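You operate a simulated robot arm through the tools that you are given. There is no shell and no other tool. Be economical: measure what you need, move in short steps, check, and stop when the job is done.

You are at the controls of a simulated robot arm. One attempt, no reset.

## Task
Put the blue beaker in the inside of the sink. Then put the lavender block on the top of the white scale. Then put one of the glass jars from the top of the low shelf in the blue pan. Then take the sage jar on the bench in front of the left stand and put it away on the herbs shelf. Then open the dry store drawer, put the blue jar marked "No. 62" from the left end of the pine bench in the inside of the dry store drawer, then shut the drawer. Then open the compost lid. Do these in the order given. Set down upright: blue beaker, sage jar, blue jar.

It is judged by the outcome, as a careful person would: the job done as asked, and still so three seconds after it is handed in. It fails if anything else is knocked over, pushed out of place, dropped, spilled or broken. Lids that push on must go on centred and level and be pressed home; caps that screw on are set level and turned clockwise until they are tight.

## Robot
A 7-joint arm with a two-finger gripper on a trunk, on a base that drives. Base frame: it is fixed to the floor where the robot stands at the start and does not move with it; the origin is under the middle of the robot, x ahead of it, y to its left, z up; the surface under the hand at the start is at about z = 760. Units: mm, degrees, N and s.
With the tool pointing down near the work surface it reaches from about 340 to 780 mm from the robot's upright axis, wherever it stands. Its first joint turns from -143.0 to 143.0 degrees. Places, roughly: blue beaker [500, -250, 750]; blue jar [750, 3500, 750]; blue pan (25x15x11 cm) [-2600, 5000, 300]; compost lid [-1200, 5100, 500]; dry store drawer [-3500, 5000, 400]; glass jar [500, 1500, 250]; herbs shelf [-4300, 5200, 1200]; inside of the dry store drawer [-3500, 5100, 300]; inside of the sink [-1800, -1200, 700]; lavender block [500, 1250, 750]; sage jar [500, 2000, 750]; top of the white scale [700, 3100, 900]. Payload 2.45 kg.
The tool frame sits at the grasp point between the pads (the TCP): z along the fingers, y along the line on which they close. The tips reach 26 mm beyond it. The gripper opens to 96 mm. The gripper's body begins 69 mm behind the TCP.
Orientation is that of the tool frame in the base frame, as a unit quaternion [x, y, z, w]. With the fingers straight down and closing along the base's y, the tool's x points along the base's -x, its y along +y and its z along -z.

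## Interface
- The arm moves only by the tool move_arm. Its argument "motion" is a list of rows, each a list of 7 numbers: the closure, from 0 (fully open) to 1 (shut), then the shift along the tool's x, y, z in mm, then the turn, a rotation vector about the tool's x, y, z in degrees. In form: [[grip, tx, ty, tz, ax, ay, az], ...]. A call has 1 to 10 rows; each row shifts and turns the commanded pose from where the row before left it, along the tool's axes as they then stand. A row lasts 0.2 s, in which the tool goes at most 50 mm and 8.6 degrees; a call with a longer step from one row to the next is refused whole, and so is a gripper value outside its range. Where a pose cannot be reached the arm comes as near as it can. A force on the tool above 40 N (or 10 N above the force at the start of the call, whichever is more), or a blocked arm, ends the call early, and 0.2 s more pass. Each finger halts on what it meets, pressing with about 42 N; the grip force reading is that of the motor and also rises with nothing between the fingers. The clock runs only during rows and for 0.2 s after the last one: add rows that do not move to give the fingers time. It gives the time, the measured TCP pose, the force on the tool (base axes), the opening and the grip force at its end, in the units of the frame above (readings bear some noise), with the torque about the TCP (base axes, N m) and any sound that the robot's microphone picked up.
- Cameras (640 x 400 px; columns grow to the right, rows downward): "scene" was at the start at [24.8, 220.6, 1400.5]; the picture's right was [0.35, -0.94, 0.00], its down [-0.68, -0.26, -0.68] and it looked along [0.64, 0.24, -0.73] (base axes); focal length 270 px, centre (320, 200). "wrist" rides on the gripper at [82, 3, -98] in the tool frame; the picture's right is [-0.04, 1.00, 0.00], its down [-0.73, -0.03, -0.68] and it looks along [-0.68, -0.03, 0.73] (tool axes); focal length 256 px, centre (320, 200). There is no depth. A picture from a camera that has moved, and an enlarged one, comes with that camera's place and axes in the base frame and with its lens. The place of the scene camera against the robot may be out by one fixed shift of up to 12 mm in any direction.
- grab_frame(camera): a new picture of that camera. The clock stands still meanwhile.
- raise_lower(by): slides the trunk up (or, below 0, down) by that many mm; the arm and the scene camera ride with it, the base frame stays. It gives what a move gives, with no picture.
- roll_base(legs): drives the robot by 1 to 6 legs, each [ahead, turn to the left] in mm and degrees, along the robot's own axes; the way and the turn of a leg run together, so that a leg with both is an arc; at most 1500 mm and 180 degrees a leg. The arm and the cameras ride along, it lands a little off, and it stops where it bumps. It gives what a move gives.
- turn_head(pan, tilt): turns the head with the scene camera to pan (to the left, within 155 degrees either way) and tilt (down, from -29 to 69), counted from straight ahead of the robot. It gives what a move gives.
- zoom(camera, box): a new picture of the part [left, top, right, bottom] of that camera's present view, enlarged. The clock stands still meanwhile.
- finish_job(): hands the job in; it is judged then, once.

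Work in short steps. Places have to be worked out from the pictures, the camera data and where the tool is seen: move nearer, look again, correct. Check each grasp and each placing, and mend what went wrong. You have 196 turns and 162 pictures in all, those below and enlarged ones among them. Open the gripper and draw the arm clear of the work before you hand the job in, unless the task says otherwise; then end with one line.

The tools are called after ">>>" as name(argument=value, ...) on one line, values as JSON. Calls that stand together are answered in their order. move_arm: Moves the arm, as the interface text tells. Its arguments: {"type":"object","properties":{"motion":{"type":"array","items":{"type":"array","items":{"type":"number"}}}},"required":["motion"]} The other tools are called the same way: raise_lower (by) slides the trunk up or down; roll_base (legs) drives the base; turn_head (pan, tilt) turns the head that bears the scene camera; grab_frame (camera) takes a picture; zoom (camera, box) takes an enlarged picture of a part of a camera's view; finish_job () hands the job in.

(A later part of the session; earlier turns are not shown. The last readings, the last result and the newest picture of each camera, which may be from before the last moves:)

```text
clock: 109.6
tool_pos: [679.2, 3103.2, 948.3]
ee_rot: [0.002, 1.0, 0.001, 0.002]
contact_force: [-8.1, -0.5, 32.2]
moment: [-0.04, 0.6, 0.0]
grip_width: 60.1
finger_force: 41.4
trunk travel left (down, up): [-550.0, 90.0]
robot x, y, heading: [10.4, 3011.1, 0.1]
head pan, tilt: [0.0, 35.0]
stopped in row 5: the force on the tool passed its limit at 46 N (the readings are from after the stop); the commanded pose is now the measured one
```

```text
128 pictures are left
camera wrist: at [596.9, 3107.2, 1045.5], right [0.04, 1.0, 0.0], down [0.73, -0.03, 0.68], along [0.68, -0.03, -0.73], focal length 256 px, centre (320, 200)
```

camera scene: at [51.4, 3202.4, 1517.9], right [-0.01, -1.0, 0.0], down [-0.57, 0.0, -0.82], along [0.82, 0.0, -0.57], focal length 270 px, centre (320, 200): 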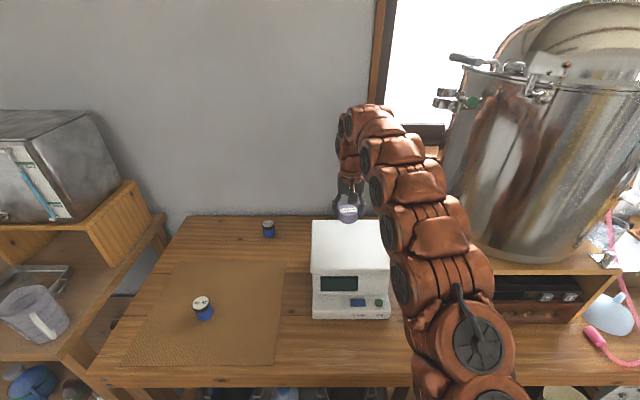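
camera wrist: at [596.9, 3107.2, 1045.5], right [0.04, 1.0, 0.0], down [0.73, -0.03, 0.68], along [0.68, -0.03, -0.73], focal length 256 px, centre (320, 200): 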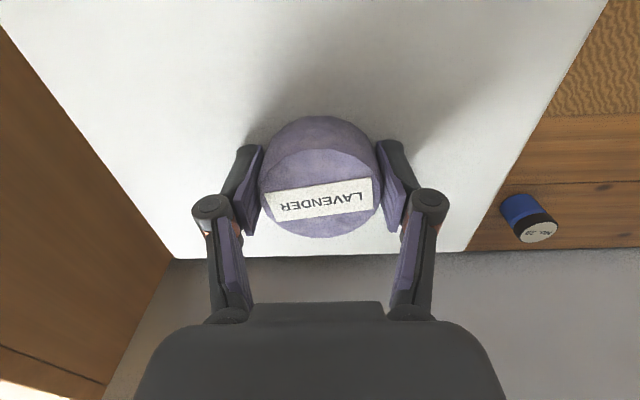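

Contact: puck is on the pan. Release, lift.

>>> move_arm(motion=[[0.8, 0, 0, -1, 0, 0, 0], [0.3, 0, 0, 0, 0, 0, 0], [0, 0, 0, 0, 0, 0, 0], [0, 0, 0, 0, 0, 0, 0], [0, 0, 0, 0, 0, 0, 0], [0, 0, 0, -20, 0, 0, 0], [0, 0, 0, -45, 0, 0, 0], [0, 0, 0, -45, 0, 0, 0], [0, 0, 0, 0, 0, 0, 0]])

>>> grab_frame(camera="wrist")

```text
clock: 111.6
tool_pos: [677.4, 3103.0, 1056.9]
ee_rot: [0.002, 1.0, 0.0, 0.001]
contact_force: [0.7, -0.1, -0.2]
moment: [0.01, -0.01, 0.02]
grip_width: 96.2
finger_force: 0.0
trunk travel left (down, up): [-550.0, 90.0]
robot x, y, heading: [11.8, 3008.6, -0.3]
head pan, tilt: [0.0, 35.0]
```

```text
127 pictures are left
camera wrist: at [597.2, 3107.2, 1154.4], right [0.04, 1.0, 0.0], down [0.73, -0.03, 0.68], along [0.68, -0.03, -0.73], focal length 256 px, centre (320, 200)
```

wrist: 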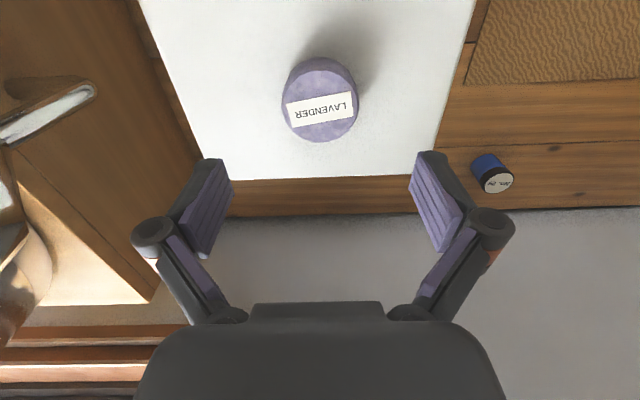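

Lavender is on the scale. Retract and drive to face the low-shelf jars (y≈1550).

>>> move_arm(motion=[[0, 20, -15, -20, 0, 0, 0], [0, 45, -15, 0, 0, 0, 0], [0, 45, -15, 0, 0, 0, 0], [0, 45, -15, 0, 0, 0, 0], [0, 45, -15, 0, 0, 0, 0], [0, 45, -15, 0, 0, 0, 0], [0, 10, 0, 0, 0, 0, 0]])

>>> roll_base(legs=[[-350, 0], [0, -90], [1440, 0], [0, 90]])

>>> raise_lower(by=-350)

>>> turn_head(pan=0, tilt=50)

>>> grab_frame(camera="scene")

```text
clock: 113.2
tool_pos: [423.4, 3014.8, 1075.1]
ee_rot: [0.002, 1.0, 0.0, 0.001]
contact_force: [-0.1, 0.6, 0.0]
moment: [-0.01, 0.03, -0.01]
grip_width: 95.7
finger_force: 0.0
trunk travel left (down, up): [-550.0, 90.0]
robot x, y, heading: [12.2, 3009.8, -0.2]
head pan, tilt: [0.0, 35.0]
```

```text
clock: 129.9
tool_pos: [42.8, 1556.0, 1076.0]
ee_rot: [0.012, 1.0, 0.0, 0.001]
contact_force: [0.4, 0.0, -0.3]
moment: [0.02, 0.01, -0.03]
grip_width: 96.1
finger_force: 0.1
trunk travel left (down, up): [-550.0, 90.0]
robot x, y, heading: [-367.0, 1559.6, -1.3]
head pan, tilt: [0.0, 35.0]
```

```text
clock: 133.4
tool_pos: [42.8, 1554.9, 724.9]
ee_rot: [0.013, 1.0, 0.0, 0.002]
contact_force: [0.1, -0.1, 0.1]
moment: [0.01, 0.0, 0.0]
grip_width: 96.2
finger_force: 0.0
trunk travel left (down, up): [-200.0, 440.0]
robot x, y, heading: [-366.0, 1561.0, -1.4]
head pan, tilt: [0.0, 35.0]
```

```text
clock: 134.1
tool_pos: [42.4, 1555.1, 725.5]
ee_rot: [0.013, 1.0, -0.001, 0.001]
contact_force: [0.6, -0.2, 0.1]
moment: [0.0, 0.0, 0.0]
grip_width: 95.9
finger_force: 0.0
trunk travel left (down, up): [-200.0, 440.0]
robot x, y, heading: [-373.5, 1558.5, -1.5]
head pan, tilt: [0.0, 50.0]
```

```text
126 pictures are left
camera scene: at [-337.0, 1751.0, 1146.3], right [-0.02, -1.0, 0.0], down [-0.77, 0.02, -0.64], along [0.64, -0.02, -0.77], focal length 270 px, centre (320, 200)
```

scene: 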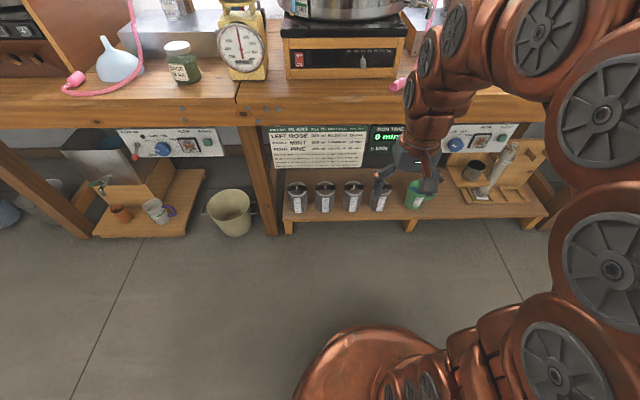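

>>> zoom(camera="scene", box=[260, 120, 420, 240])

>>> zoom(camera="scene", box=[110, 20, 290, 130])

```text
3.33 times, centred on (340, 180) of scene
camera zoom: at [-337.0, 1751.0, 1146.3], right [-0.02, -1.0, 0.0], down [-0.77, 0.02, -0.64], along [0.64, -0.02, -0.77], focal length 899 px, centre (253, 267)
```

zoom: 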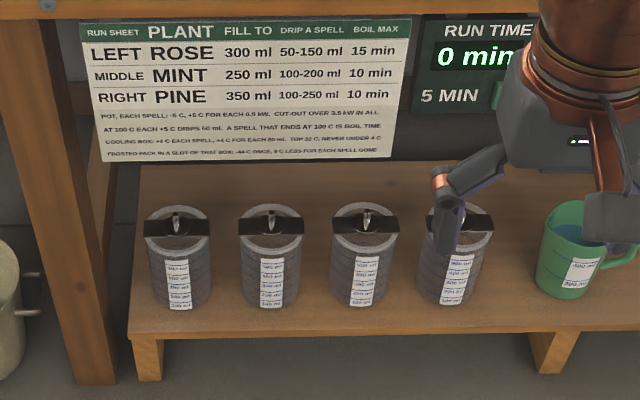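

```text
3.56 times, centred on (200, 75) of scene
camera zoom: at [-337.0, 1751.0, 1146.3], right [-0.02, -1.0, 0.0], down [-0.77, 0.02, -0.64], along [0.64, -0.02, -0.77], focal length 959 px, centre (747, 644)
```

zoom: 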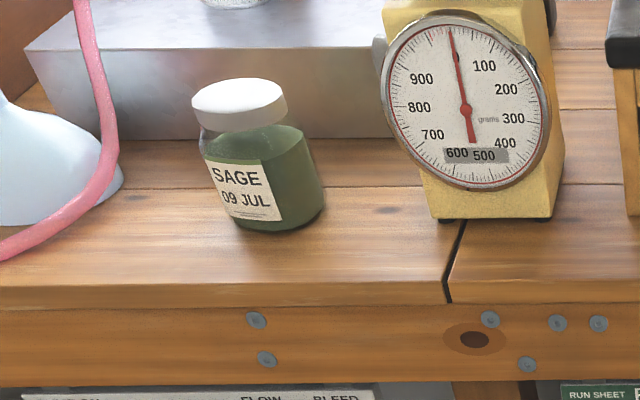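

Four identical graduated glass jars on the low shelf; shelf top seems z≈125, jars ≈84 mm wide, 132 apart, jar 3 near (462,1569). I'll lower the trunk fully and pitch the tool 45° forward.

>>> raise_lower(by=-190)

>>> move_arm(motion=[[0, 0, 0, 0, 0, -7.5, 0], [0, 0, 0, 0, 0, -7.5, 0], [0, 0, 0, 0, 0, -7.5, 0], [0, 0, 0, 0, 0, -7.5, 0], [0, 0, 0, 0, 0, -7.5, 0], [0, 0, 0, 0, 0, -7.5, 0], [0, 0, 0, 0, 0, 0, 0]])

>>> grab_frame(camera="wrist")

```text
clock: 136.2
tool_pos: [42.6, 1555.5, 535.6]
ee_rot: [0.012, 1.0, 0.001, 0.001]
contact_force: [-0.3, 0.1, -0.9]
moment: [0.02, 0.02, 0.0]
grip_width: 95.7
finger_force: 0.1
trunk travel left (down, up): [-10.0, 630.0]
robot x, y, heading: [-369.0, 1558.7, -1.5]
head pan, tilt: [0.0, 50.0]
```

```text
clock: 137.8
tool_pos: [78.3, 1555.9, 563.0]
ee_rot: [0.012, 0.929, -0.009, 0.369]
contact_force: [0.1, 0.1, 0.4]
moment: [0.04, 0.01, -0.01]
grip_width: 96.3
finger_force: 0.0
out of reach, approached as far as the arm can: row 5, 6
trunk travel left (down, up): [-10.0, 630.0]
robot x, y, heading: [-369.0, 1559.9, -1.4]
head pan, tilt: [0.0, 50.0]
```

```text
123 pictures are left
camera wrist: at [-48.0, 1562.7, 577.5], right [0.06, 1.0, 0.02], down [0.07, -0.02, 1.0], along [1.0, -0.06, -0.07], focal length 256 px, centre (320, 200)
```

wrist: 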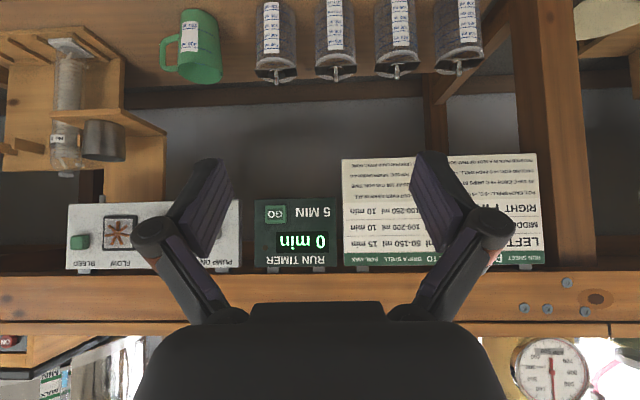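

Jar 3 rim triangulates to (460,1567,274). Drive 190 mm ahead (tool stays short of the bench) and then check.

>>> roll_base(legs=[[190, 1.4]])

>>> move_arm(motion=[[0, 25, 0, 25, 0, 0, 0], [0, 30, 0, 30, 0, 0, 0], [0, 30, 0, 30, 0, 0, 0], [0, 30, 0, 30, 0, 0, 0], [0, 20, 0, 20, 0, -2, 0], [0, 0, 0, 0, 0, 0, 0]])

>>> grab_frame(camera="wrist")

>>> grab_frame(camera="scene")

```text
clock: 139.4
tool_pos: [268.3, 1567.2, 560.1]
ee_rot: [-0.002, 0.93, 0.0, 0.368]
contact_force: [-1.2, -0.7, 0.2]
moment: [-0.03, -0.01, -0.02]
grip_width: 96.3
finger_force: 0.0
trunk travel left (down, up): [-10.0, 630.0]
robot x, y, heading: [-177.1, 1558.3, 0.3]
head pan, tilt: [0.0, 50.0]
```

```text
clock: 140.8
tool_pos: [365.4, 1569.7, 456.5]
ee_rot: [0.0, 0.922, 0.0, 0.387]
contact_force: [-0.6, -0.3, 0.0]
moment: [-0.01, 0.01, 0.02]
grip_width: 96.0
finger_force: 0.0
out of reach, approached as far as the arm can: row 1, 2, 3, 4, 5
trunk travel left (down, up): [-10.0, 630.0]
robot x, y, heading: [-177.7, 1558.0, 0.0]
head pan, tilt: [0.0, 50.0]
```

```text
122 pictures are left
camera wrist: at [237.5, 1572.8, 467.0], right [0.03, 1.0, 0.03], down [0.03, -0.03, 1.0], along [1.0, -0.03, -0.03], focal length 256 px, centre (320, 200)
```

wrist: 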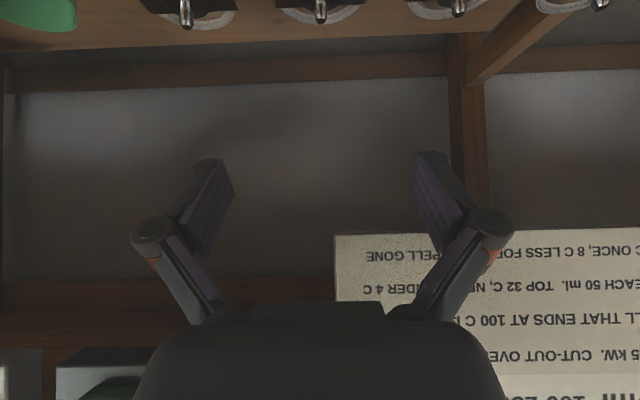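

```text
121 pictures are left
camera scene: at [-151.2, 1749.3, 956.2], right [0.0, -1.0, 0.0], down [-0.77, 0.0, -0.64], along [0.64, 0.0, -0.77], focal length 270 px, centre (320, 200)
```

scene: 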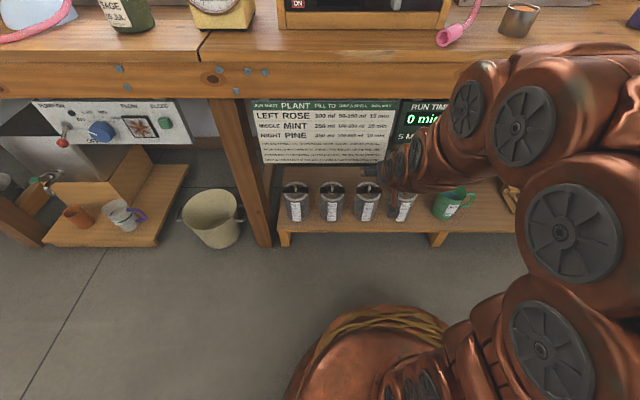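

The pose is too close in for the pitched wrist. Back up 130 mm and see how the arm behaves with a null row.

>>> roll_base(legs=[[-130, 0]])

>>> move_arm(motion=[[0, 0, 0, 0, 0, 0, 0], [0, 0, 0, 0, 0, 0, 0]])

```text
clock: 142.1
tool_pos: [233.3, 1568.6, 456.5]
ee_rot: [0.0, 0.922, 0.0, 0.387]
contact_force: [-0.3, 0.1, -0.6]
moment: [0.01, 0.01, 0.04]
grip_width: 95.9
finger_force: 0.0
trunk travel left (down, up): [-10.0, 630.0]
robot x, y, heading: [-306.9, 1556.3, -0.3]
head pan, tilt: [0.0, 50.0]
```

```text
clock: 142.7
tool_pos: [233.7, 1568.6, 456.9]
ee_rot: [-0.001, 0.922, 0.001, 0.387]
contact_force: [-0.2, 0.2, -0.4]
moment: [-0.01, 0.0, -0.02]
grip_width: 96.2
finger_force: 0.1
trunk travel left (down, up): [-10.0, 630.0]
robot x, y, heading: [-307.6, 1556.9, -0.1]
head pan, tilt: [0.0, 50.0]
```

Now advance along the tool axis to a pre-grasp point.

>>> move_arm(motion=[[0, 0, 0, 45, 0, 0, 0], [0, 0, 0, 45, 0, 0, 0], [0, 0, 0, 45, 0, 0, 0], [0, 0, 0, 45, 0, 0, 0], [0, 0, 0, 0, 0, 0, 0]])

>>> grab_frame(camera="wrist")

>>> zoom(camera="scene", box=[230, 100, 470, 250])

```text
clock: 143.8
tool_pos: [363.7, 1567.9, 331.0]
ee_rot: [0.001, 0.922, 0.0, 0.388]
contact_force: [0.5, -0.8, -0.9]
moment: [0.0, -0.01, 0.03]
grip_width: 96.1
finger_force: 0.0
trunk travel left (down, up): [-10.0, 630.0]
robot x, y, heading: [-308.0, 1556.2, -0.2]
head pan, tilt: [0.0, 50.0]
```

```text
120 pictures are left
camera wrist: at [236.2, 1572.4, 342.4], right [0.03, 1.0, 0.03], down [0.03, -0.03, 1.0], along [1.0, -0.03, -0.03], focal length 256 px, centre (320, 200)
```

wrist: 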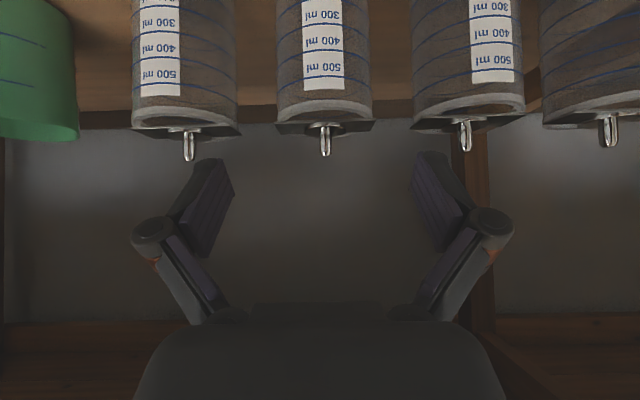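

```text
2.67 times, centred on (350, 175) of scene
camera zoom: at [-281.0, 1749.4, 956.2], right [0.0, -1.0, 0.0], down [-0.77, 0.0, -0.64], along [0.64, 0.0, -0.77], focal length 720 px, centre (240, 267)
```

zoom: 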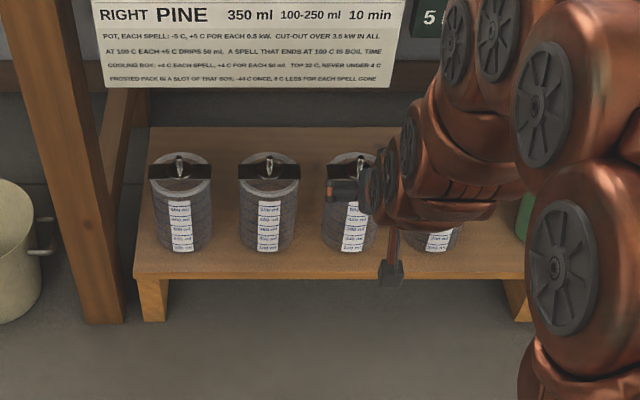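

Well lined up; jar centre ~3 mm to the left. Advance to grasp pose (456,1571,239).

>>> move_arm(motion=[[0, 0, 3, 40, 0, 0, 0], [0, 0, 0, 40, 0, 0, 0], [0, 0, 0, 30, 0, 0, 0], [0, 0, 0, 20, 0, 0, 0], [0, 0, 0, 0, 0, 0, 0]])

>>> grab_frame(camera="wrist")

```text
clock: 145.1
tool_pos: [455.5, 1571.4, 241.5]
ee_rot: [0.0, 0.922, 0.0, 0.387]
contact_force: [0.2, 0.4, -0.5]
moment: [0.03, 0.0, 0.02]
grip_width: 95.8
finger_force: 0.1
trunk travel left (down, up): [-10.0, 630.0]
robot x, y, heading: [-303.5, 1557.6, 0.1]
head pan, tilt: [0.0, 50.0]
```

```text
118 pictures are left
camera wrist: at [328.7, 1575.4, 250.6], right [0.03, 1.0, 0.03], down [0.03, -0.03, 1.0], along [1.0, -0.03, -0.03], focal length 256 px, centre (320, 200)
```

wrist: 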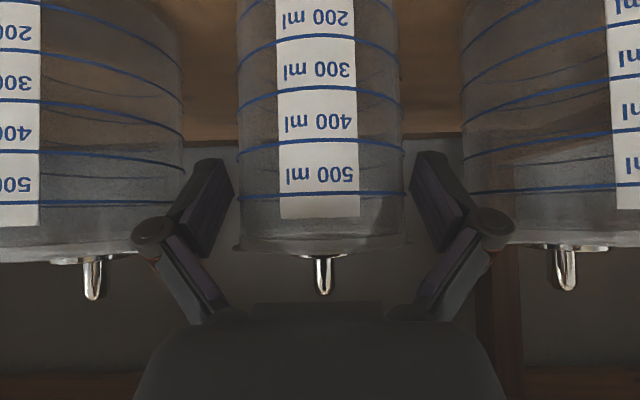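

Jar is between the pads. Close.

>>> move_arm(motion=[[0.5, 0, 0, 0, 0, 0, 0], [1, 0, 0, 0, 0, 0, 0], [1, 0, 0, 0, 0, 0, 0], [1, 0, 0, 0, 0, 0, 0], [1, 0, 0, 0, 0, 0, 0]])

>>> raise_lower(by=50)

>>> grab_frame(camera="wrist")

>>> grab_frame(camera="scene")

```text
clock: 146.2
tool_pos: [456.6, 1571.5, 240.4]
ee_rot: [0.0, 0.922, 0.0, 0.387]
contact_force: [-0.6, -1.3, 3.8]
moment: [0.01, 0.12, 0.02]
grip_width: 82.8
finger_force: 42.2
trunk travel left (down, up): [-10.0, 630.0]
robot x, y, heading: [-304.3, 1558.5, -0.1]
head pan, tilt: [0.0, 50.0]
```

```text
clock: 147.2
tool_pos: [456.2, 1570.8, 290.2]
ee_rot: [0.001, 0.922, 0.0, 0.387]
contact_force: [0.3, -0.3, -3.0]
moment: [-0.02, 0.0, 0.0]
grip_width: 82.6
finger_force: 42.6
trunk travel left (down, up): [-60.0, 580.0]
robot x, y, heading: [-308.3, 1555.9, -0.1]
head pan, tilt: [0.0, 50.0]
```

```text
117 pictures are left
camera wrist: at [328.6, 1575.4, 300.4], right [0.03, 1.0, 0.03], down [0.03, -0.03, 1.0], along [1.0, -0.03, -0.03], focal length 256 px, centre (320, 200)
```

wrist: 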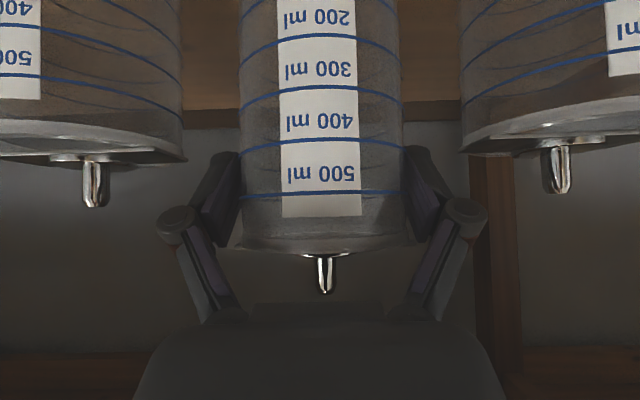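

```text
116 pictures are left
camera scene: at [-280.9, 1749.4, 1006.2], right [0.0, -1.0, 0.0], down [-0.77, 0.0, -0.64], along [0.64, 0.0, -0.77], focal length 270 px, centre (320, 200)
```

scene: 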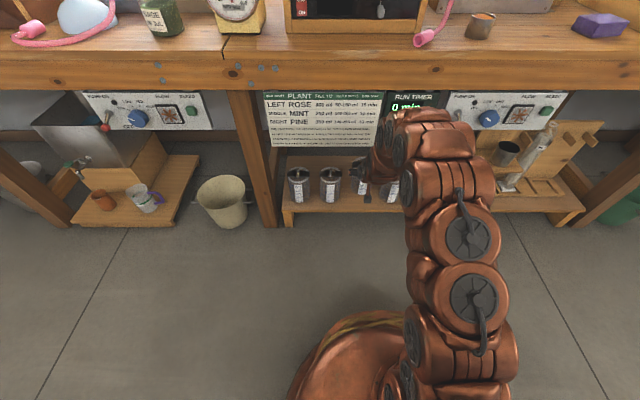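

Jar 3 is held. Back out from the shelf, raise a bit, and drive up the corridor to y≈4000, then look.

>>> roll_base(legs=[[-300, 0]])

>>> raise_lower(by=200)

>>> roll_base(legs=[[0, 90], [1300, 0], [1150, 0], [0, 60]])

>>> turn_head(pan=0, tilt=25)

>>> grab_frame(camera="scene")

```text
clock: 149.2
tool_pos: [154.9, 1571.3, 291.1]
ee_rot: [0.001, 0.922, -0.001, 0.387]
contact_force: [0.9, 0.2, -2.2]
moment: [-0.02, 0.03, 0.03]
grip_width: 82.6
finger_force: 41.8
trunk travel left (down, up): [-60.0, 580.0]
robot x, y, heading: [-608.3, 1557.4, -0.1]
head pan, tilt: [0.0, 50.0]
```

```text
clock: 151.4
tool_pos: [155.3, 1570.7, 489.1]
ee_rot: [0.0, 0.922, 0.0, 0.388]
contact_force: [-0.1, -0.2, -3.3]
moment: [0.0, 0.07, 0.01]
grip_width: 82.7
finger_force: 42.1
trunk travel left (down, up): [-260.0, 380.0]
robot x, y, heading: [-609.9, 1556.7, -0.2]
head pan, tilt: [0.0, 50.0]
```

```text
clock: 169.8
tool_pos: [-1280.1, 4368.2, 490.8]
ee_rot: [0.89, -0.24, -0.375, -0.101]
contact_force: [-0.2, 0.0, -3.1]
moment: [-0.04, -0.03, -0.03]
grip_width: 82.6
finger_force: 41.8
trunk travel left (down, up): [-260.0, 380.0]
robot x, y, heading: [-611.4, 3997.3, 149.6]
head pan, tilt: [0.0, 50.0]
```

```text
clock: 170.7
tool_pos: [-1280.5, 4367.9, 489.5]
ee_rot: [0.89, -0.241, -0.374, -0.101]
contact_force: [0.9, 0.4, -3.0]
moment: [-0.04, -0.01, 0.04]
grip_width: 82.9
finger_force: 42.1
trunk travel left (down, up): [-260.0, 380.0]
robot x, y, heading: [-615.6, 3999.2, 149.4]
head pan, tilt: [0.0, 25.0]
```

```text
115 pictures are left
camera scene: at [-741.4, 3869.7, 1243.6], right [0.5, 0.86, 0.0], down [0.37, -0.21, -0.91], along [-0.78, 0.46, -0.42], focal length 270 px, centre (320, 200)
```

scene: 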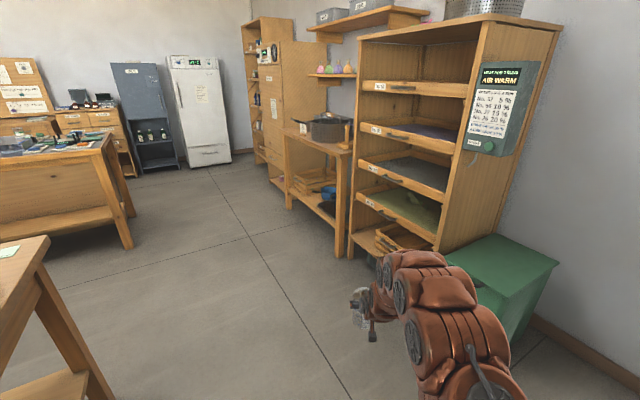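

The blue pan is on the low shelf of the table with the pot, about (-2550,4950). Drive to (-2600,3990), face +y.

>>> roll_base(legs=[[0, 30.5], [1000, 0], [985, 0], [0, -90]])

>>> turn_head(pan=0, tilt=35)

>>> grab_frame(camera="scene")

```text
clock: 186.0
tool_pos: [-2623.7, 4747.6, 490.0]
ee_rot: [0.654, -0.65, -0.275, -0.274]
contact_force: [0.2, 0.3, -2.1]
moment: [-0.04, 0.02, -0.01]
grip_width: 82.9
finger_force: 41.8
trunk travel left (down, up): [-260.0, 380.0]
robot x, y, heading: [-2602.7, 3984.2, 90.0]
head pan, tilt: [0.0, 25.0]
```

```text
clock: 186.7
tool_pos: [-2624.1, 4748.0, 489.7]
ee_rot: [0.654, -0.649, -0.275, -0.273]
contact_force: [0.6, 0.2, -2.9]
moment: [-0.04, 0.0, -0.01]
grip_width: 83.0
finger_force: 41.7
trunk travel left (down, up): [-260.0, 380.0]
robot x, y, heading: [-2608.3, 3981.4, 90.3]
head pan, tilt: [0.0, 35.0]
```

```text
114 pictures are left
camera scene: at [-2786.6, 4031.8, 1228.0], right [1.0, 0.01, 0.0], down [0.0, -0.57, -0.82], along [0.0, 0.82, -0.57], focal length 270 px, centre (320, 200)
```

scene: 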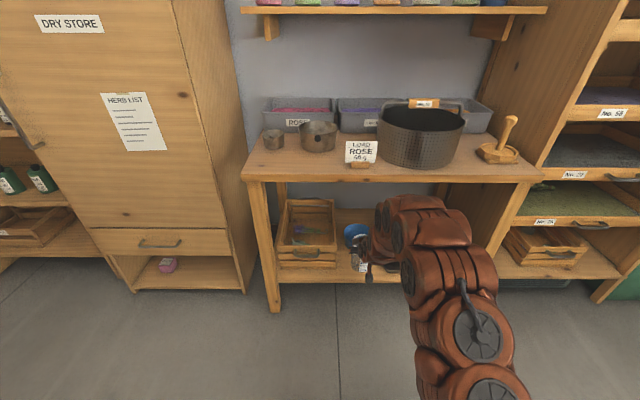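

The arm hides the pan. Check with the wrist camera and a zoom.

>>> grab_frame(camera="wrist")

>>> zoom(camera="scene", box=[260, 170, 500, 320])

```text
113 pictures are left
camera wrist: at [-2625.9, 4621.4, 500.4], right [-1.0, 0.02, 0.03], down [0.03, 0.03, 1.0], along [0.02, 1.0, -0.03], focal length 256 px, centre (320, 200)
```

wrist: 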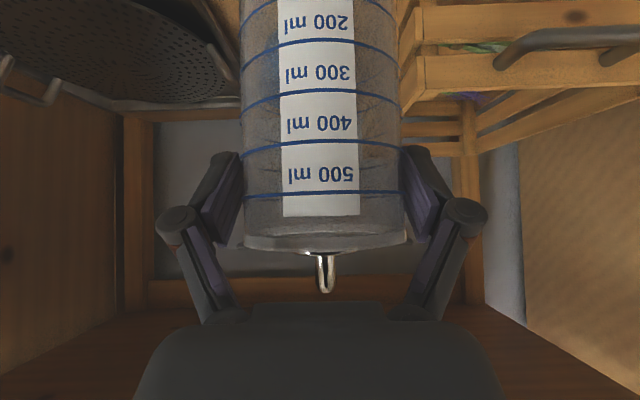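

```text
2.67 times, centred on (380, 245) of scene
camera zoom: at [-2786.6, 4031.8, 1228.0], right [1.0, 0.01, 0.0], down [0.0, -0.57, -0.82], along [0.0, 0.82, -0.57], focal length 720 px, centre (160, 80)
```

zoom: 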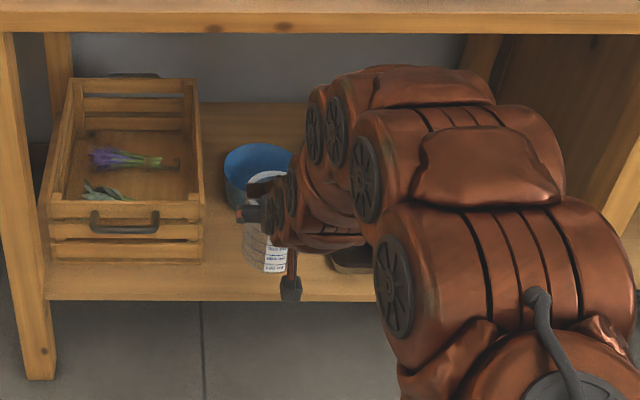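

Lower the trunk 200 so the scene camera can look over the arm under the table.

>>> raise_lower(by=-200)

>>> turn_head(pan=-5, tilt=30)

>>> grab_frame(camera="scene")

>>> grab_frame(camera="wrist")

```text
clock: 188.8
tool_pos: [-2623.4, 4748.1, 290.6]
ee_rot: [0.654, -0.649, -0.275, -0.273]
contact_force: [-0.6, 0.4, -3.7]
moment: [-0.03, -0.02, -0.01]
grip_width: 82.8
finger_force: 41.9
trunk travel left (down, up): [-60.0, 580.0]
robot x, y, heading: [-2601.7, 3980.3, 90.4]
head pan, tilt: [0.0, 35.0]
```

```text
clock: 189.5
tool_pos: [-2624.0, 4748.3, 289.6]
ee_rot: [0.654, -0.649, -0.275, -0.273]
contact_force: [0.7, -0.2, -3.2]
moment: [-0.01, 0.02, -0.01]
grip_width: 82.9
finger_force: 42.1
trunk travel left (down, up): [-60.0, 580.0]
robot x, y, heading: [-2607.6, 3987.2, 90.4]
head pan, tilt: [-5.0, 30.0]
```

```text
111 pictures are left
camera scene: at [-2778.7, 4033.9, 1035.7], right [1.0, -0.08, 0.0], down [-0.04, -0.5, -0.87], along [0.07, 0.86, -0.5], focal length 270 px, centre (320, 200)
```

scene: 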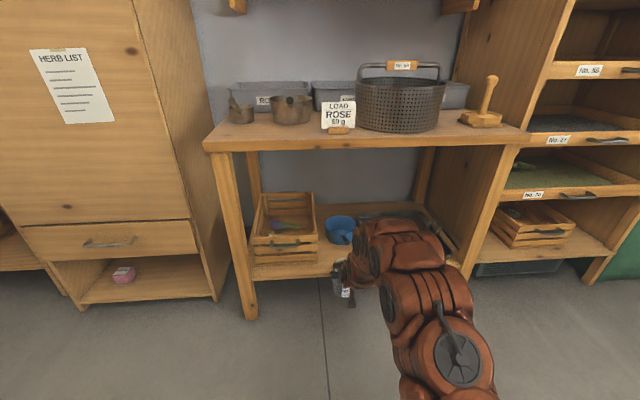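

```text
110 pictures are left
camera wrist: at [-2625.9, 4621.4, 300.5], right [-1.0, 0.02, 0.03], down [0.03, 0.03, 1.0], along [0.02, 1.0, -0.03], focal length 256 px, centre (320, 200)
```

wrist: 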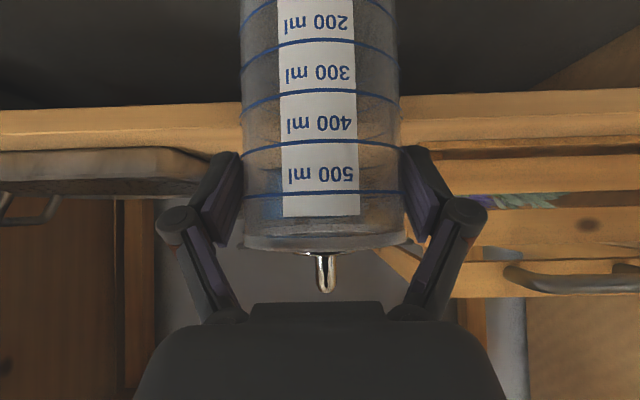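

>>> zoom(camera="scene", box=[220, 130, 480, 310])

```text
2.22 times, centred on (350, 220) of scene
camera zoom: at [-2778.7, 4033.9, 1035.7], right [1.0, -0.08, 0.0], down [-0.04, -0.5, -0.87], along [0.07, 0.86, -0.5], focal length 600 px, centre (253, 156)
```

zoom: 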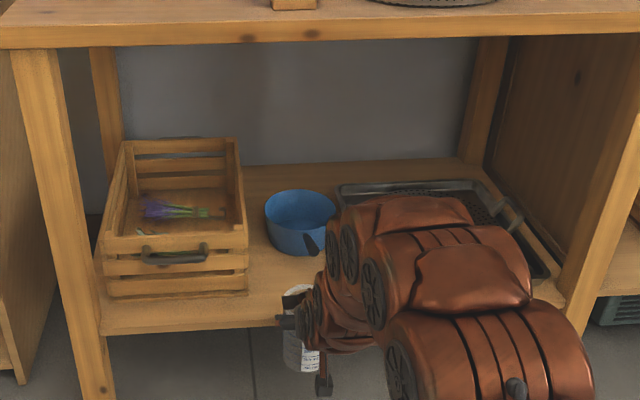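

Geometry so far: shelf top z≈250, front y≈4830; pan centre ≈(-2610,4995), rim ≈355, with a dark handle toward the front-right. Raise to insertion height and look with the wrist camera.

>>> raise_lower(by=195)

>>> move_arm(motion=[[1, 0, 30, 0, 0, 0, 0], [1, 0, 40, 0, 0, 0, 0], [1, 0, 40, 0, 0, 0, 0], [1, 0, 0, 0, 0, 0, 0]])

>>> grab_frame(camera="wrist")

```text
clock: 191.6
tool_pos: [-2623.4, 4748.5, 485.4]
ee_rot: [0.654, -0.65, -0.274, -0.273]
contact_force: [0.0, 0.6, -2.8]
moment: [-0.06, 0.02, 0.04]
grip_width: 82.5
finger_force: 41.9
trunk travel left (down, up): [-255.0, 385.0]
robot x, y, heading: [-2602.9, 3982.1, 90.4]
head pan, tilt: [-5.0, 30.0]
```

```text
clock: 192.6
tool_pos: [-2734.4, 4748.3, 485.0]
ee_rot: [0.654, -0.65, -0.274, -0.272]
contact_force: [-0.2, -0.1, -1.5]
moment: [-0.07, 0.01, -0.04]
grip_width: 83.1
finger_force: 42.2
trunk travel left (down, up): [-255.0, 385.0]
robot x, y, heading: [-2604.4, 3983.6, 90.3]
head pan, tilt: [-5.0, 30.0]
```

```text
108 pictures are left
camera wrist: at [-2736.7, 4621.1, 495.6], right [-1.0, 0.02, 0.03], down [0.03, 0.03, 1.0], along [0.02, 1.0, -0.03], focal length 256 px, centre (320, 200)
```

wrist: 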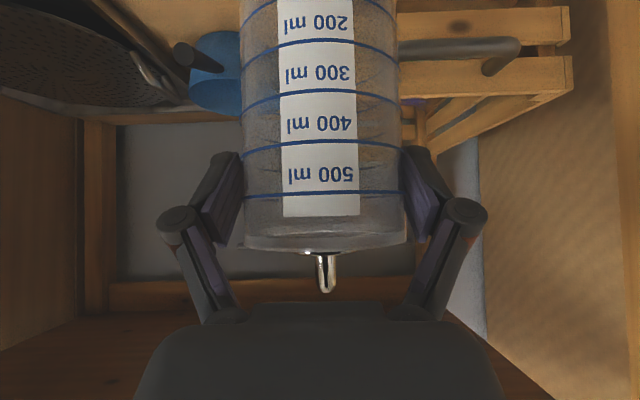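

Pan is partly hidden; shift the tool 80 mm further left for a clear view of the whole pan.

>>> move_arm(motion=[[1, 0, 40, 0, 0, 0, 0], [1, 0, 40, 0, 0, 0, 0], [1, 0, 0, 0, 0, 0, 0]])

>>> zoom(camera="wrist", box=[0, 0, 260, 200])

>>> raise_lower(by=-120)

>>> zoom(camera="wrist", box=[0, 0, 260, 200])

```text
clock: 193.4
tool_pos: [-2813.2, 4747.2, 485.5]
ee_rot: [0.654, -0.65, -0.274, -0.273]
contact_force: [0.1, 0.6, -2.3]
moment: [-0.08, -0.01, 0.03]
grip_width: 82.9
finger_force: 41.8
trunk travel left (down, up): [-255.0, 385.0]
robot x, y, heading: [-2603.8, 3984.8, 90.2]
head pan, tilt: [-5.0, 30.0]
```

```text
2.00 times, centred on (130, 100) of wrist
camera zoom: at [-2816.2, 4619.9, 495.3], right [-1.0, 0.02, 0.03], down [0.03, 0.03, 1.0], along [0.02, 1.0, -0.03], focal length 512 px, centre (700, 400)
```

zoom: 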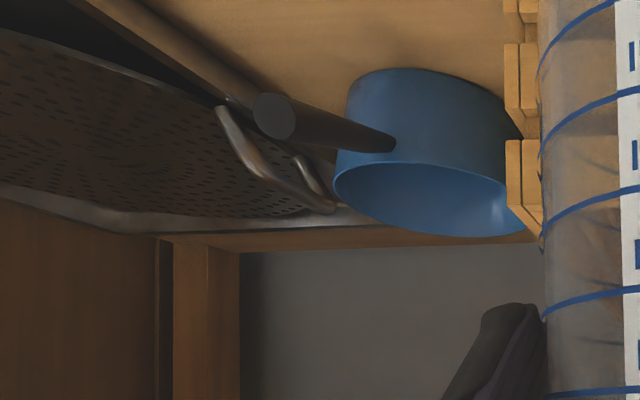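

```text
clock: 194.9
tool_pos: [-2813.8, 4746.1, 365.4]
ee_rot: [0.654, -0.65, -0.275, -0.273]
contact_force: [0.3, 0.5, -2.9]
moment: [-0.01, -0.01, 0.01]
grip_width: 82.7
finger_force: 41.9
trunk travel left (down, up): [-135.0, 505.0]
robot x, y, heading: [-2602.2, 3983.0, 90.3]
head pan, tilt: [-5.0, 30.0]
```

```text
2.00 times, centred on (130, 100) of wrist
camera zoom: at [-2816.0, 4620.0, 375.5], right [-1.0, 0.02, 0.03], down [0.03, 0.03, 1.0], along [0.02, 1.0, -0.03], focal length 512 px, centre (700, 400)
```

zoom: 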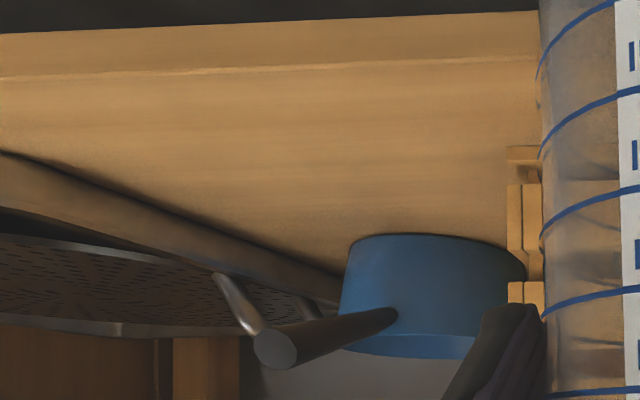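

From two wrist heights: shelf top z≈242, pan centre ≈(-2578,5048), rim ≈310, handle pointing at the robot with its end at (-2595,4876,333). Plan: TCP z 475, flatten pitch 12° for table clearance, drive in, then lower and re-pitch.

>>> raise_lower(by=110)

>>> move_arm(motion=[[1, 0, -45, 0, 0, 0, 0], [1, 0, -45, 0, 0, 0, 0], [1, 0, -45, 0, 0, 0, 0], [1, 0, -45, 0, 0, 0, 0], [1, 0, -45, 0, 0, 0, 0], [1, 0, -22, 0, 0, 0, 0], [1, 0, 0, 0, 0, -6, 0], [1, 0, 0, 0, 0, -6, 0], [1, 0, 0, 0, 0, 0, 0]])

>>> grab_frame(camera="wrist")

>>> grab_frame(camera="scene")

```text
clock: 196.4
tool_pos: [-2814.3, 4747.6, 474.3]
ee_rot: [0.654, -0.649, -0.275, -0.273]
contact_force: [0.0, 0.4, -2.8]
moment: [-0.02, 0.01, -0.06]
grip_width: 83.1
finger_force: 41.6
trunk travel left (down, up): [-245.0, 395.0]
robot x, y, heading: [-2605.9, 3987.7, 90.3]
head pan, tilt: [-5.0, 30.0]
```

```text
clock: 198.4
tool_pos: [-2565.7, 4747.9, 475.4]
ee_rot: [0.622, -0.617, -0.342, -0.34]
contact_force: [0.2, 0.0, -2.0]
moment: [-0.05, 0.02, 0.0]
grip_width: 82.7
finger_force: 42.0
trunk travel left (down, up): [-245.0, 395.0]
robot x, y, heading: [-2605.5, 3983.4, 90.2]
head pan, tilt: [-5.0, 30.0]
```

```text
105 pictures are left
camera wrist: at [-2568.7, 4622.4, 458.4], right [-1.0, 0.01, 0.03], down [0.03, -0.18, 0.98], along [0.02, 0.98, 0.18], focal length 256 px, centre (320, 200)
```

wrist: 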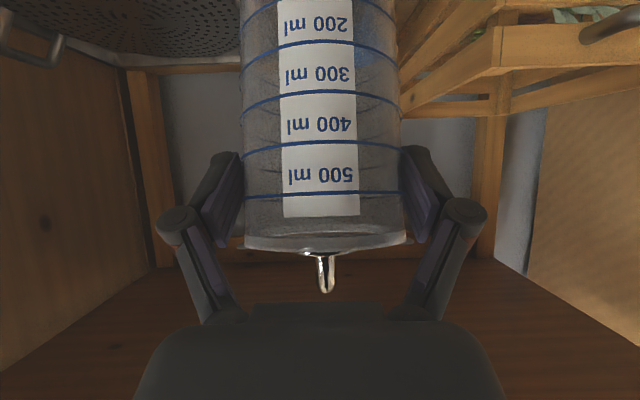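

```text
104 pictures are left
camera scene: at [-2778.6, 4033.9, 1220.7], right [1.0, -0.08, 0.0], down [-0.04, -0.5, -0.87], along [0.07, 0.86, -0.5], focal length 270 px, centre (320, 200)
```

scene: 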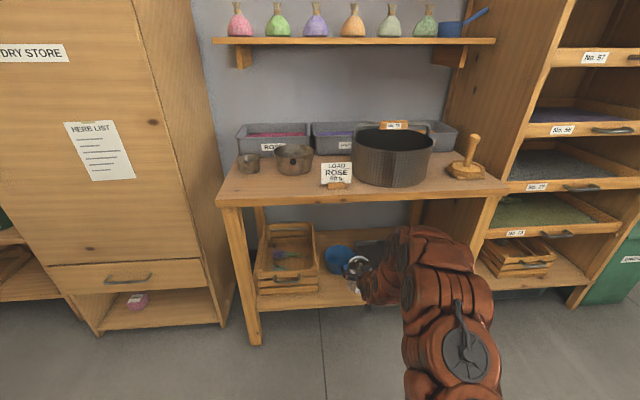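

The low pan (z≈300) is the one meant. Drive in 200 first and check clearance.

>>> roll_base(legs=[[200, 0]])

>>> grab_frame(camera="scene")

>>> grab_frame(camera="wrist")

```text
clock: 200.0
tool_pos: [-2569.8, 4951.4, 475.0]
ee_rot: [0.622, -0.617, -0.342, -0.339]
contact_force: [1.6, 0.0, -2.6]
moment: [-0.06, -0.02, -0.06]
grip_width: 82.9
finger_force: 42.1
trunk travel left (down, up): [-245.0, 395.0]
robot x, y, heading: [-2604.1, 4183.1, 90.4]
head pan, tilt: [-5.0, 30.0]
```

```text
103 pictures are left
camera scene: at [-2780.0, 4235.1, 1220.7], right [1.0, -0.08, 0.0], down [-0.04, -0.5, -0.87], along [0.07, 0.86, -0.5], focal length 270 px, centre (320, 200)
```

scene: 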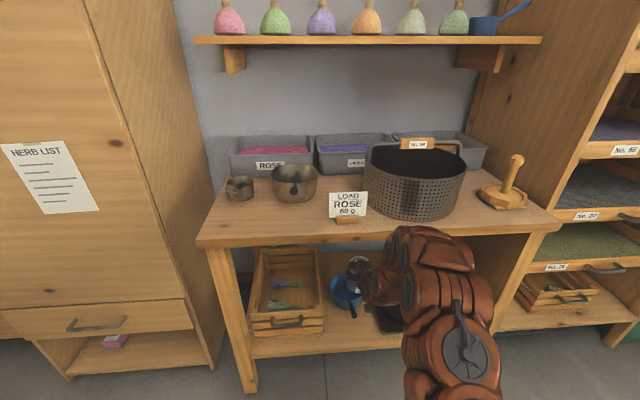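

```text
102 pictures are left
camera wrist: at [-2571.3, 4824.1, 458.5], right [-1.0, 0.01, 0.03], down [0.03, -0.18, 0.98], along [0.02, 0.98, 0.18], focal length 256 px, centre (320, 200)
```

wrist: 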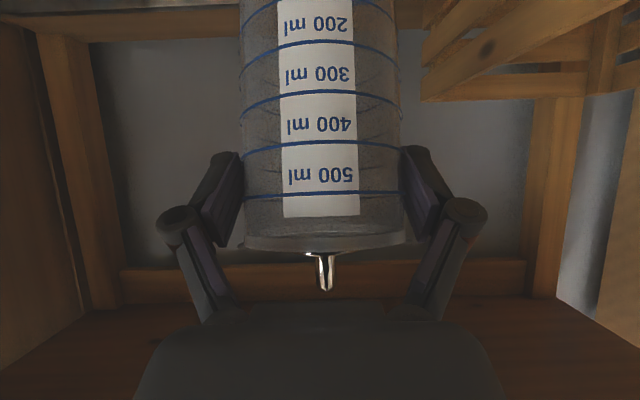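

>>> zoom(camera="scene", box=[290, 210, 450, 350])

```text
2.86 times, centred on (370, 280) of scene
camera zoom: at [-2780.0, 4235.1, 1220.7], right [1.0, -0.08, 0.0], down [-0.04, -0.5, -0.87], along [0.07, 0.86, -0.5], focal length 771 px, centre (177, -29)
```

zoom: 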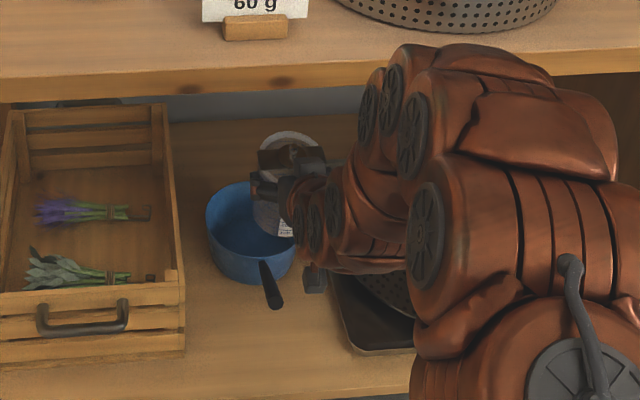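

The elbow is high and would hit the table edge if I went further. Back out, lower the trunk while keeping TCP height, so the arm comes in flatter and stretched.

>>> roll_base(legs=[[-300, 0]])

>>> raise_lower(by=-120)

>>> move_arm(motion=[[1, -25, 0, -16, 0, 0, 0], [1, -34, 0, -22, 0, 0, 0], [1, -34, 0, -22, 0, 0, 0], [1, -34, 0, -22, 0, 0, 0], [1, -34, 0, -22, 0, 0, 0], [1, -34, 0, -22, 0, 0, 0], [1, 0, 0, 0, 0, 0, 0]])

>>> raise_lower(by=-115)

```text
clock: 202.0
tool_pos: [-2567.3, 4650.8, 474.7]
ee_rot: [0.622, -0.617, -0.342, -0.339]
contact_force: [-0.2, -0.2, -2.8]
moment: [-0.04, 0.01, 0.01]
grip_width: 83.0
finger_force: 42.0
trunk travel left (down, up): [-245.0, 395.0]
robot x, y, heading: [-2606.6, 3886.3, 90.2]
head pan, tilt: [-5.0, 30.0]
```

```text
clock: 203.5
tool_pos: [-2567.5, 4650.7, 354.9]
ee_rot: [0.623, -0.616, -0.342, -0.339]
contact_force: [-0.4, -0.8, -2.8]
moment: [-0.05, 0.01, 0.03]
grip_width: 82.9
finger_force: 41.9
trunk travel left (down, up): [-125.0, 515.0]
robot x, y, heading: [-2603.3, 3885.0, 90.4]
head pan, tilt: [-5.0, 30.0]
```

```text
clock: 205.1
tool_pos: [-2567.3, 4649.3, 587.1]
ee_rot: [0.623, -0.617, -0.342, -0.339]
contact_force: [-1.1, -0.3, -3.0]
moment: [-0.08, -0.02, 0.01]
grip_width: 82.9
finger_force: 42.3
trunk travel left (down, up): [-125.0, 515.0]
robot x, y, heading: [-2604.1, 3884.8, 90.6]
head pan, tilt: [-5.0, 30.0]
```

```text
clock: 206.6
tool_pos: [-2567.9, 4648.8, 472.3]
ee_rot: [0.622, -0.617, -0.342, -0.339]
contact_force: [0.6, 0.5, -2.2]
moment: [-0.04, 0.01, 0.0]
grip_width: 82.7
finger_force: 41.9
trunk travel left (down, up): [-10.0, 630.0]
robot x, y, heading: [-2605.0, 3884.4, 90.6]
head pan, tilt: [-5.0, 30.0]
```

Extend the arm forward 120 mm at this height and see the shape.

>>> move_arm(motion=[[1, -22, 0, 33.5, 0, 0, 0], [1, -22, 0, 33.5, 0, 0, 0], [1, -21.8, 0, 33.5, 0, 0, 0], [1, 0, 0, 0, 0, 0, 0]])

>>> grab_frame(camera="scene")

```text
clock: 207.6
tool_pos: [-2567.5, 4768.9, 472.7]
ee_rot: [0.623, -0.617, -0.341, -0.339]
contact_force: [0.3, 0.3, -2.8]
moment: [-0.05, -0.02, 0.0]
grip_width: 82.4
finger_force: 42.2
trunk travel left (down, up): [-10.0, 630.0]
robot x, y, heading: [-2603.8, 3885.6, 90.4]
head pan, tilt: [-5.0, 30.0]
```

```text
100 pictures are left
camera scene: at [-2777.7, 3935.2, 985.7], right [1.0, -0.08, 0.0], down [-0.04, -0.5, -0.87], along [0.07, 0.86, -0.5], focal length 270 px, centre (320, 200)
```

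scene: 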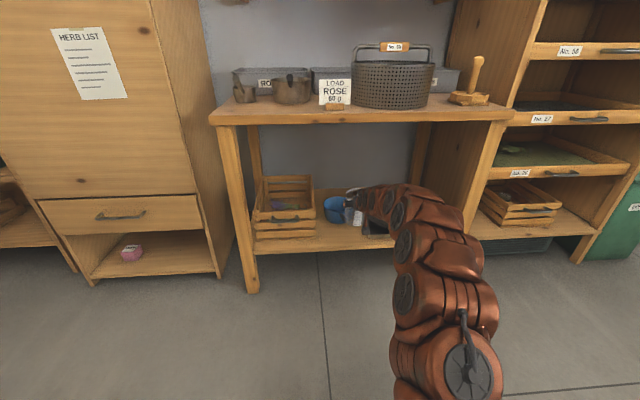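

Arm is now low and flat. Drive in 283 mm.

>>> roll_base(legs=[[283, 0]])

>>> zoom(camera="scene", box=[260, 150, 480, 310])

>>> grab_frame(camera="wrist")

```text
clock: 209.5
tool_pos: [-2569.3, 5053.5, 473.4]
ee_rot: [0.623, -0.617, -0.342, -0.338]
contact_force: [-0.1, 0.8, -2.7]
moment: [-0.08, 0.0, -0.03]
grip_width: 82.9
finger_force: 41.6
trunk travel left (down, up): [-10.0, 630.0]
robot x, y, heading: [-2603.7, 4167.9, 90.4]
head pan, tilt: [-5.0, 30.0]
```

```text
2.50 times, centred on (370, 230) of scene
camera zoom: at [-2779.8, 4219.4, 985.7], right [1.0, -0.08, 0.0], down [-0.04, -0.5, -0.87], along [0.07, 0.86, -0.5], focal length 674 px, centre (195, 125)
```

zoom: 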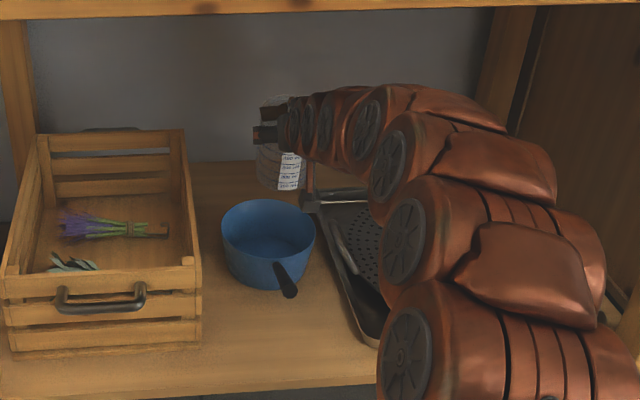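

```text
98 pictures are left
camera wrist: at [-2571.5, 4927.2, 457.1], right [-1.0, 0.01, 0.03], down [0.03, -0.18, 0.98], along [0.02, 0.98, 0.18], focal length 256 px, centre (320, 200)
```

wrist: 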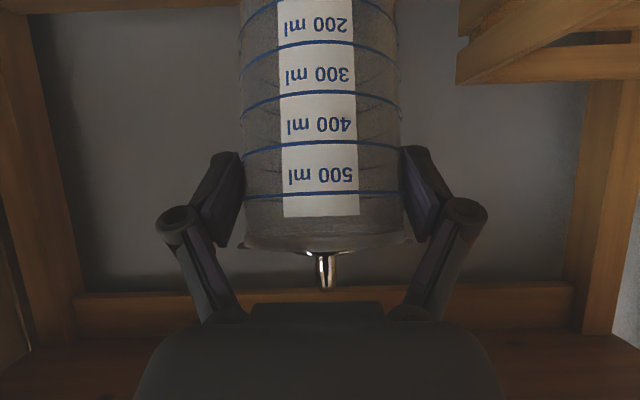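

Scene/tool cross-check puts pan centre ≈(-2582,5047); jar is a bit right/behind of centre. Lower 30, re-pitch back 12° so the jar is upright, then look.

>>> move_arm(motion=[[1, 25, 0, 16, 0, 0, 0], [1, 0, 4, -4, 0, 6, 0], [1, 0, 4, -4, 0, 6, 0], [1, 0, 0, 0, 0, 0, 0]])

>>> zoom(camera="scene", box=[300, 160, 400, 250])

>>> grab_frame(camera="wrist")

```text
clock: 210.5
tool_pos: [-2577.2, 5047.1, 448.0]
ee_rot: [0.655, -0.649, -0.274, -0.273]
contact_force: [0.3, 0.4, -3.7]
moment: [-0.06, 0.03, 0.01]
grip_width: 82.9
finger_force: 41.9
trunk travel left (down, up): [-10.0, 630.0]
robot x, y, heading: [-2604.6, 4169.0, 90.5]
head pan, tilt: [-5.0, 30.0]
```

```text
4.44 times, centred on (350, 205) of scene
camera zoom: at [-2779.9, 4219.4, 985.7], right [1.0, -0.08, 0.0], down [-0.04, -0.5, -0.87], along [0.07, 0.86, -0.5], focal length 1199 px, centre (187, 178)
```

zoom: 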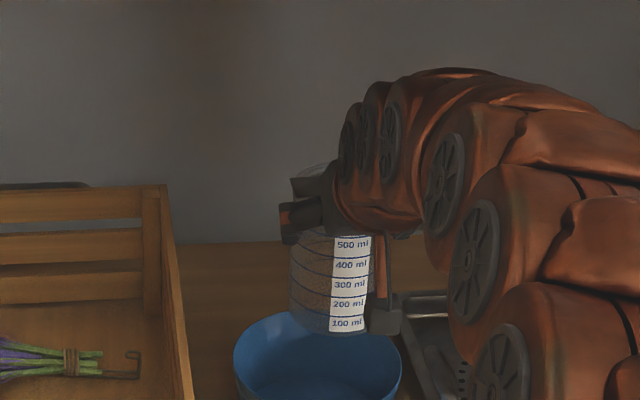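

```text
96 pictures are left
camera wrist: at [-2579.3, 4920.1, 458.8], right [-1.0, 0.02, 0.03], down [0.03, 0.03, 1.0], along [0.02, 1.0, -0.03], focal length 256 px, centre (320, 200)
```

wrist: 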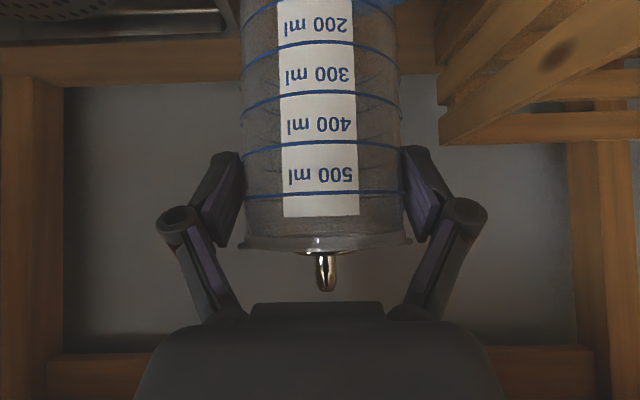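

Jar is upright and centred over the pan within a few mm. Lower 80 mm, then creep.

>>> move_arm(motion=[[1, 18, 0, 17.7, 0, 0, 0], [1, 18, 0, 17.7, 0, 0, 0], [1, 14, 0, 14, 0, 0, 0], [1, 5, 0, 5, 0, 0, 0], [1, 0, 0, 0, 0, 0, 0]])

>>> zoom(camera="scene", box=[300, 170, 400, 260])

```text
clock: 211.7
tool_pos: [-2577.1, 5046.6, 370.6]
ee_rot: [0.655, -0.649, -0.275, -0.273]
contact_force: [0.7, -0.1, -3.0]
moment: [-0.04, 0.0, 0.0]
grip_width: 82.8
finger_force: 42.1
trunk travel left (down, up): [-10.0, 630.0]
robot x, y, heading: [-2606.4, 4170.7, 90.4]
head pan, tilt: [-5.0, 30.0]
```

```text
4.44 times, centred on (350, 215) of scene
camera zoom: at [-2779.9, 4219.4, 985.7], right [1.0, -0.08, 0.0], down [-0.04, -0.5, -0.87], along [0.07, 0.86, -0.5], focal length 1199 px, centre (187, 133)
```

zoom: 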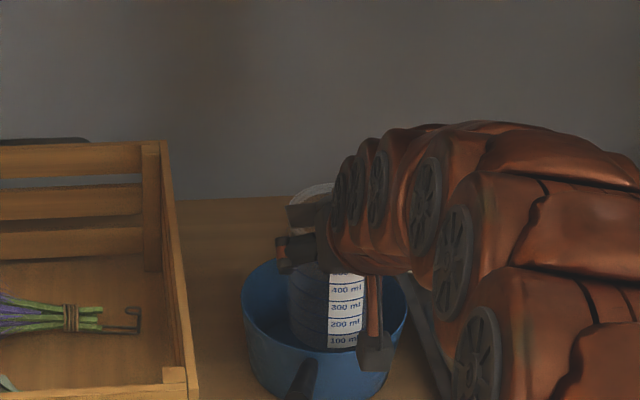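

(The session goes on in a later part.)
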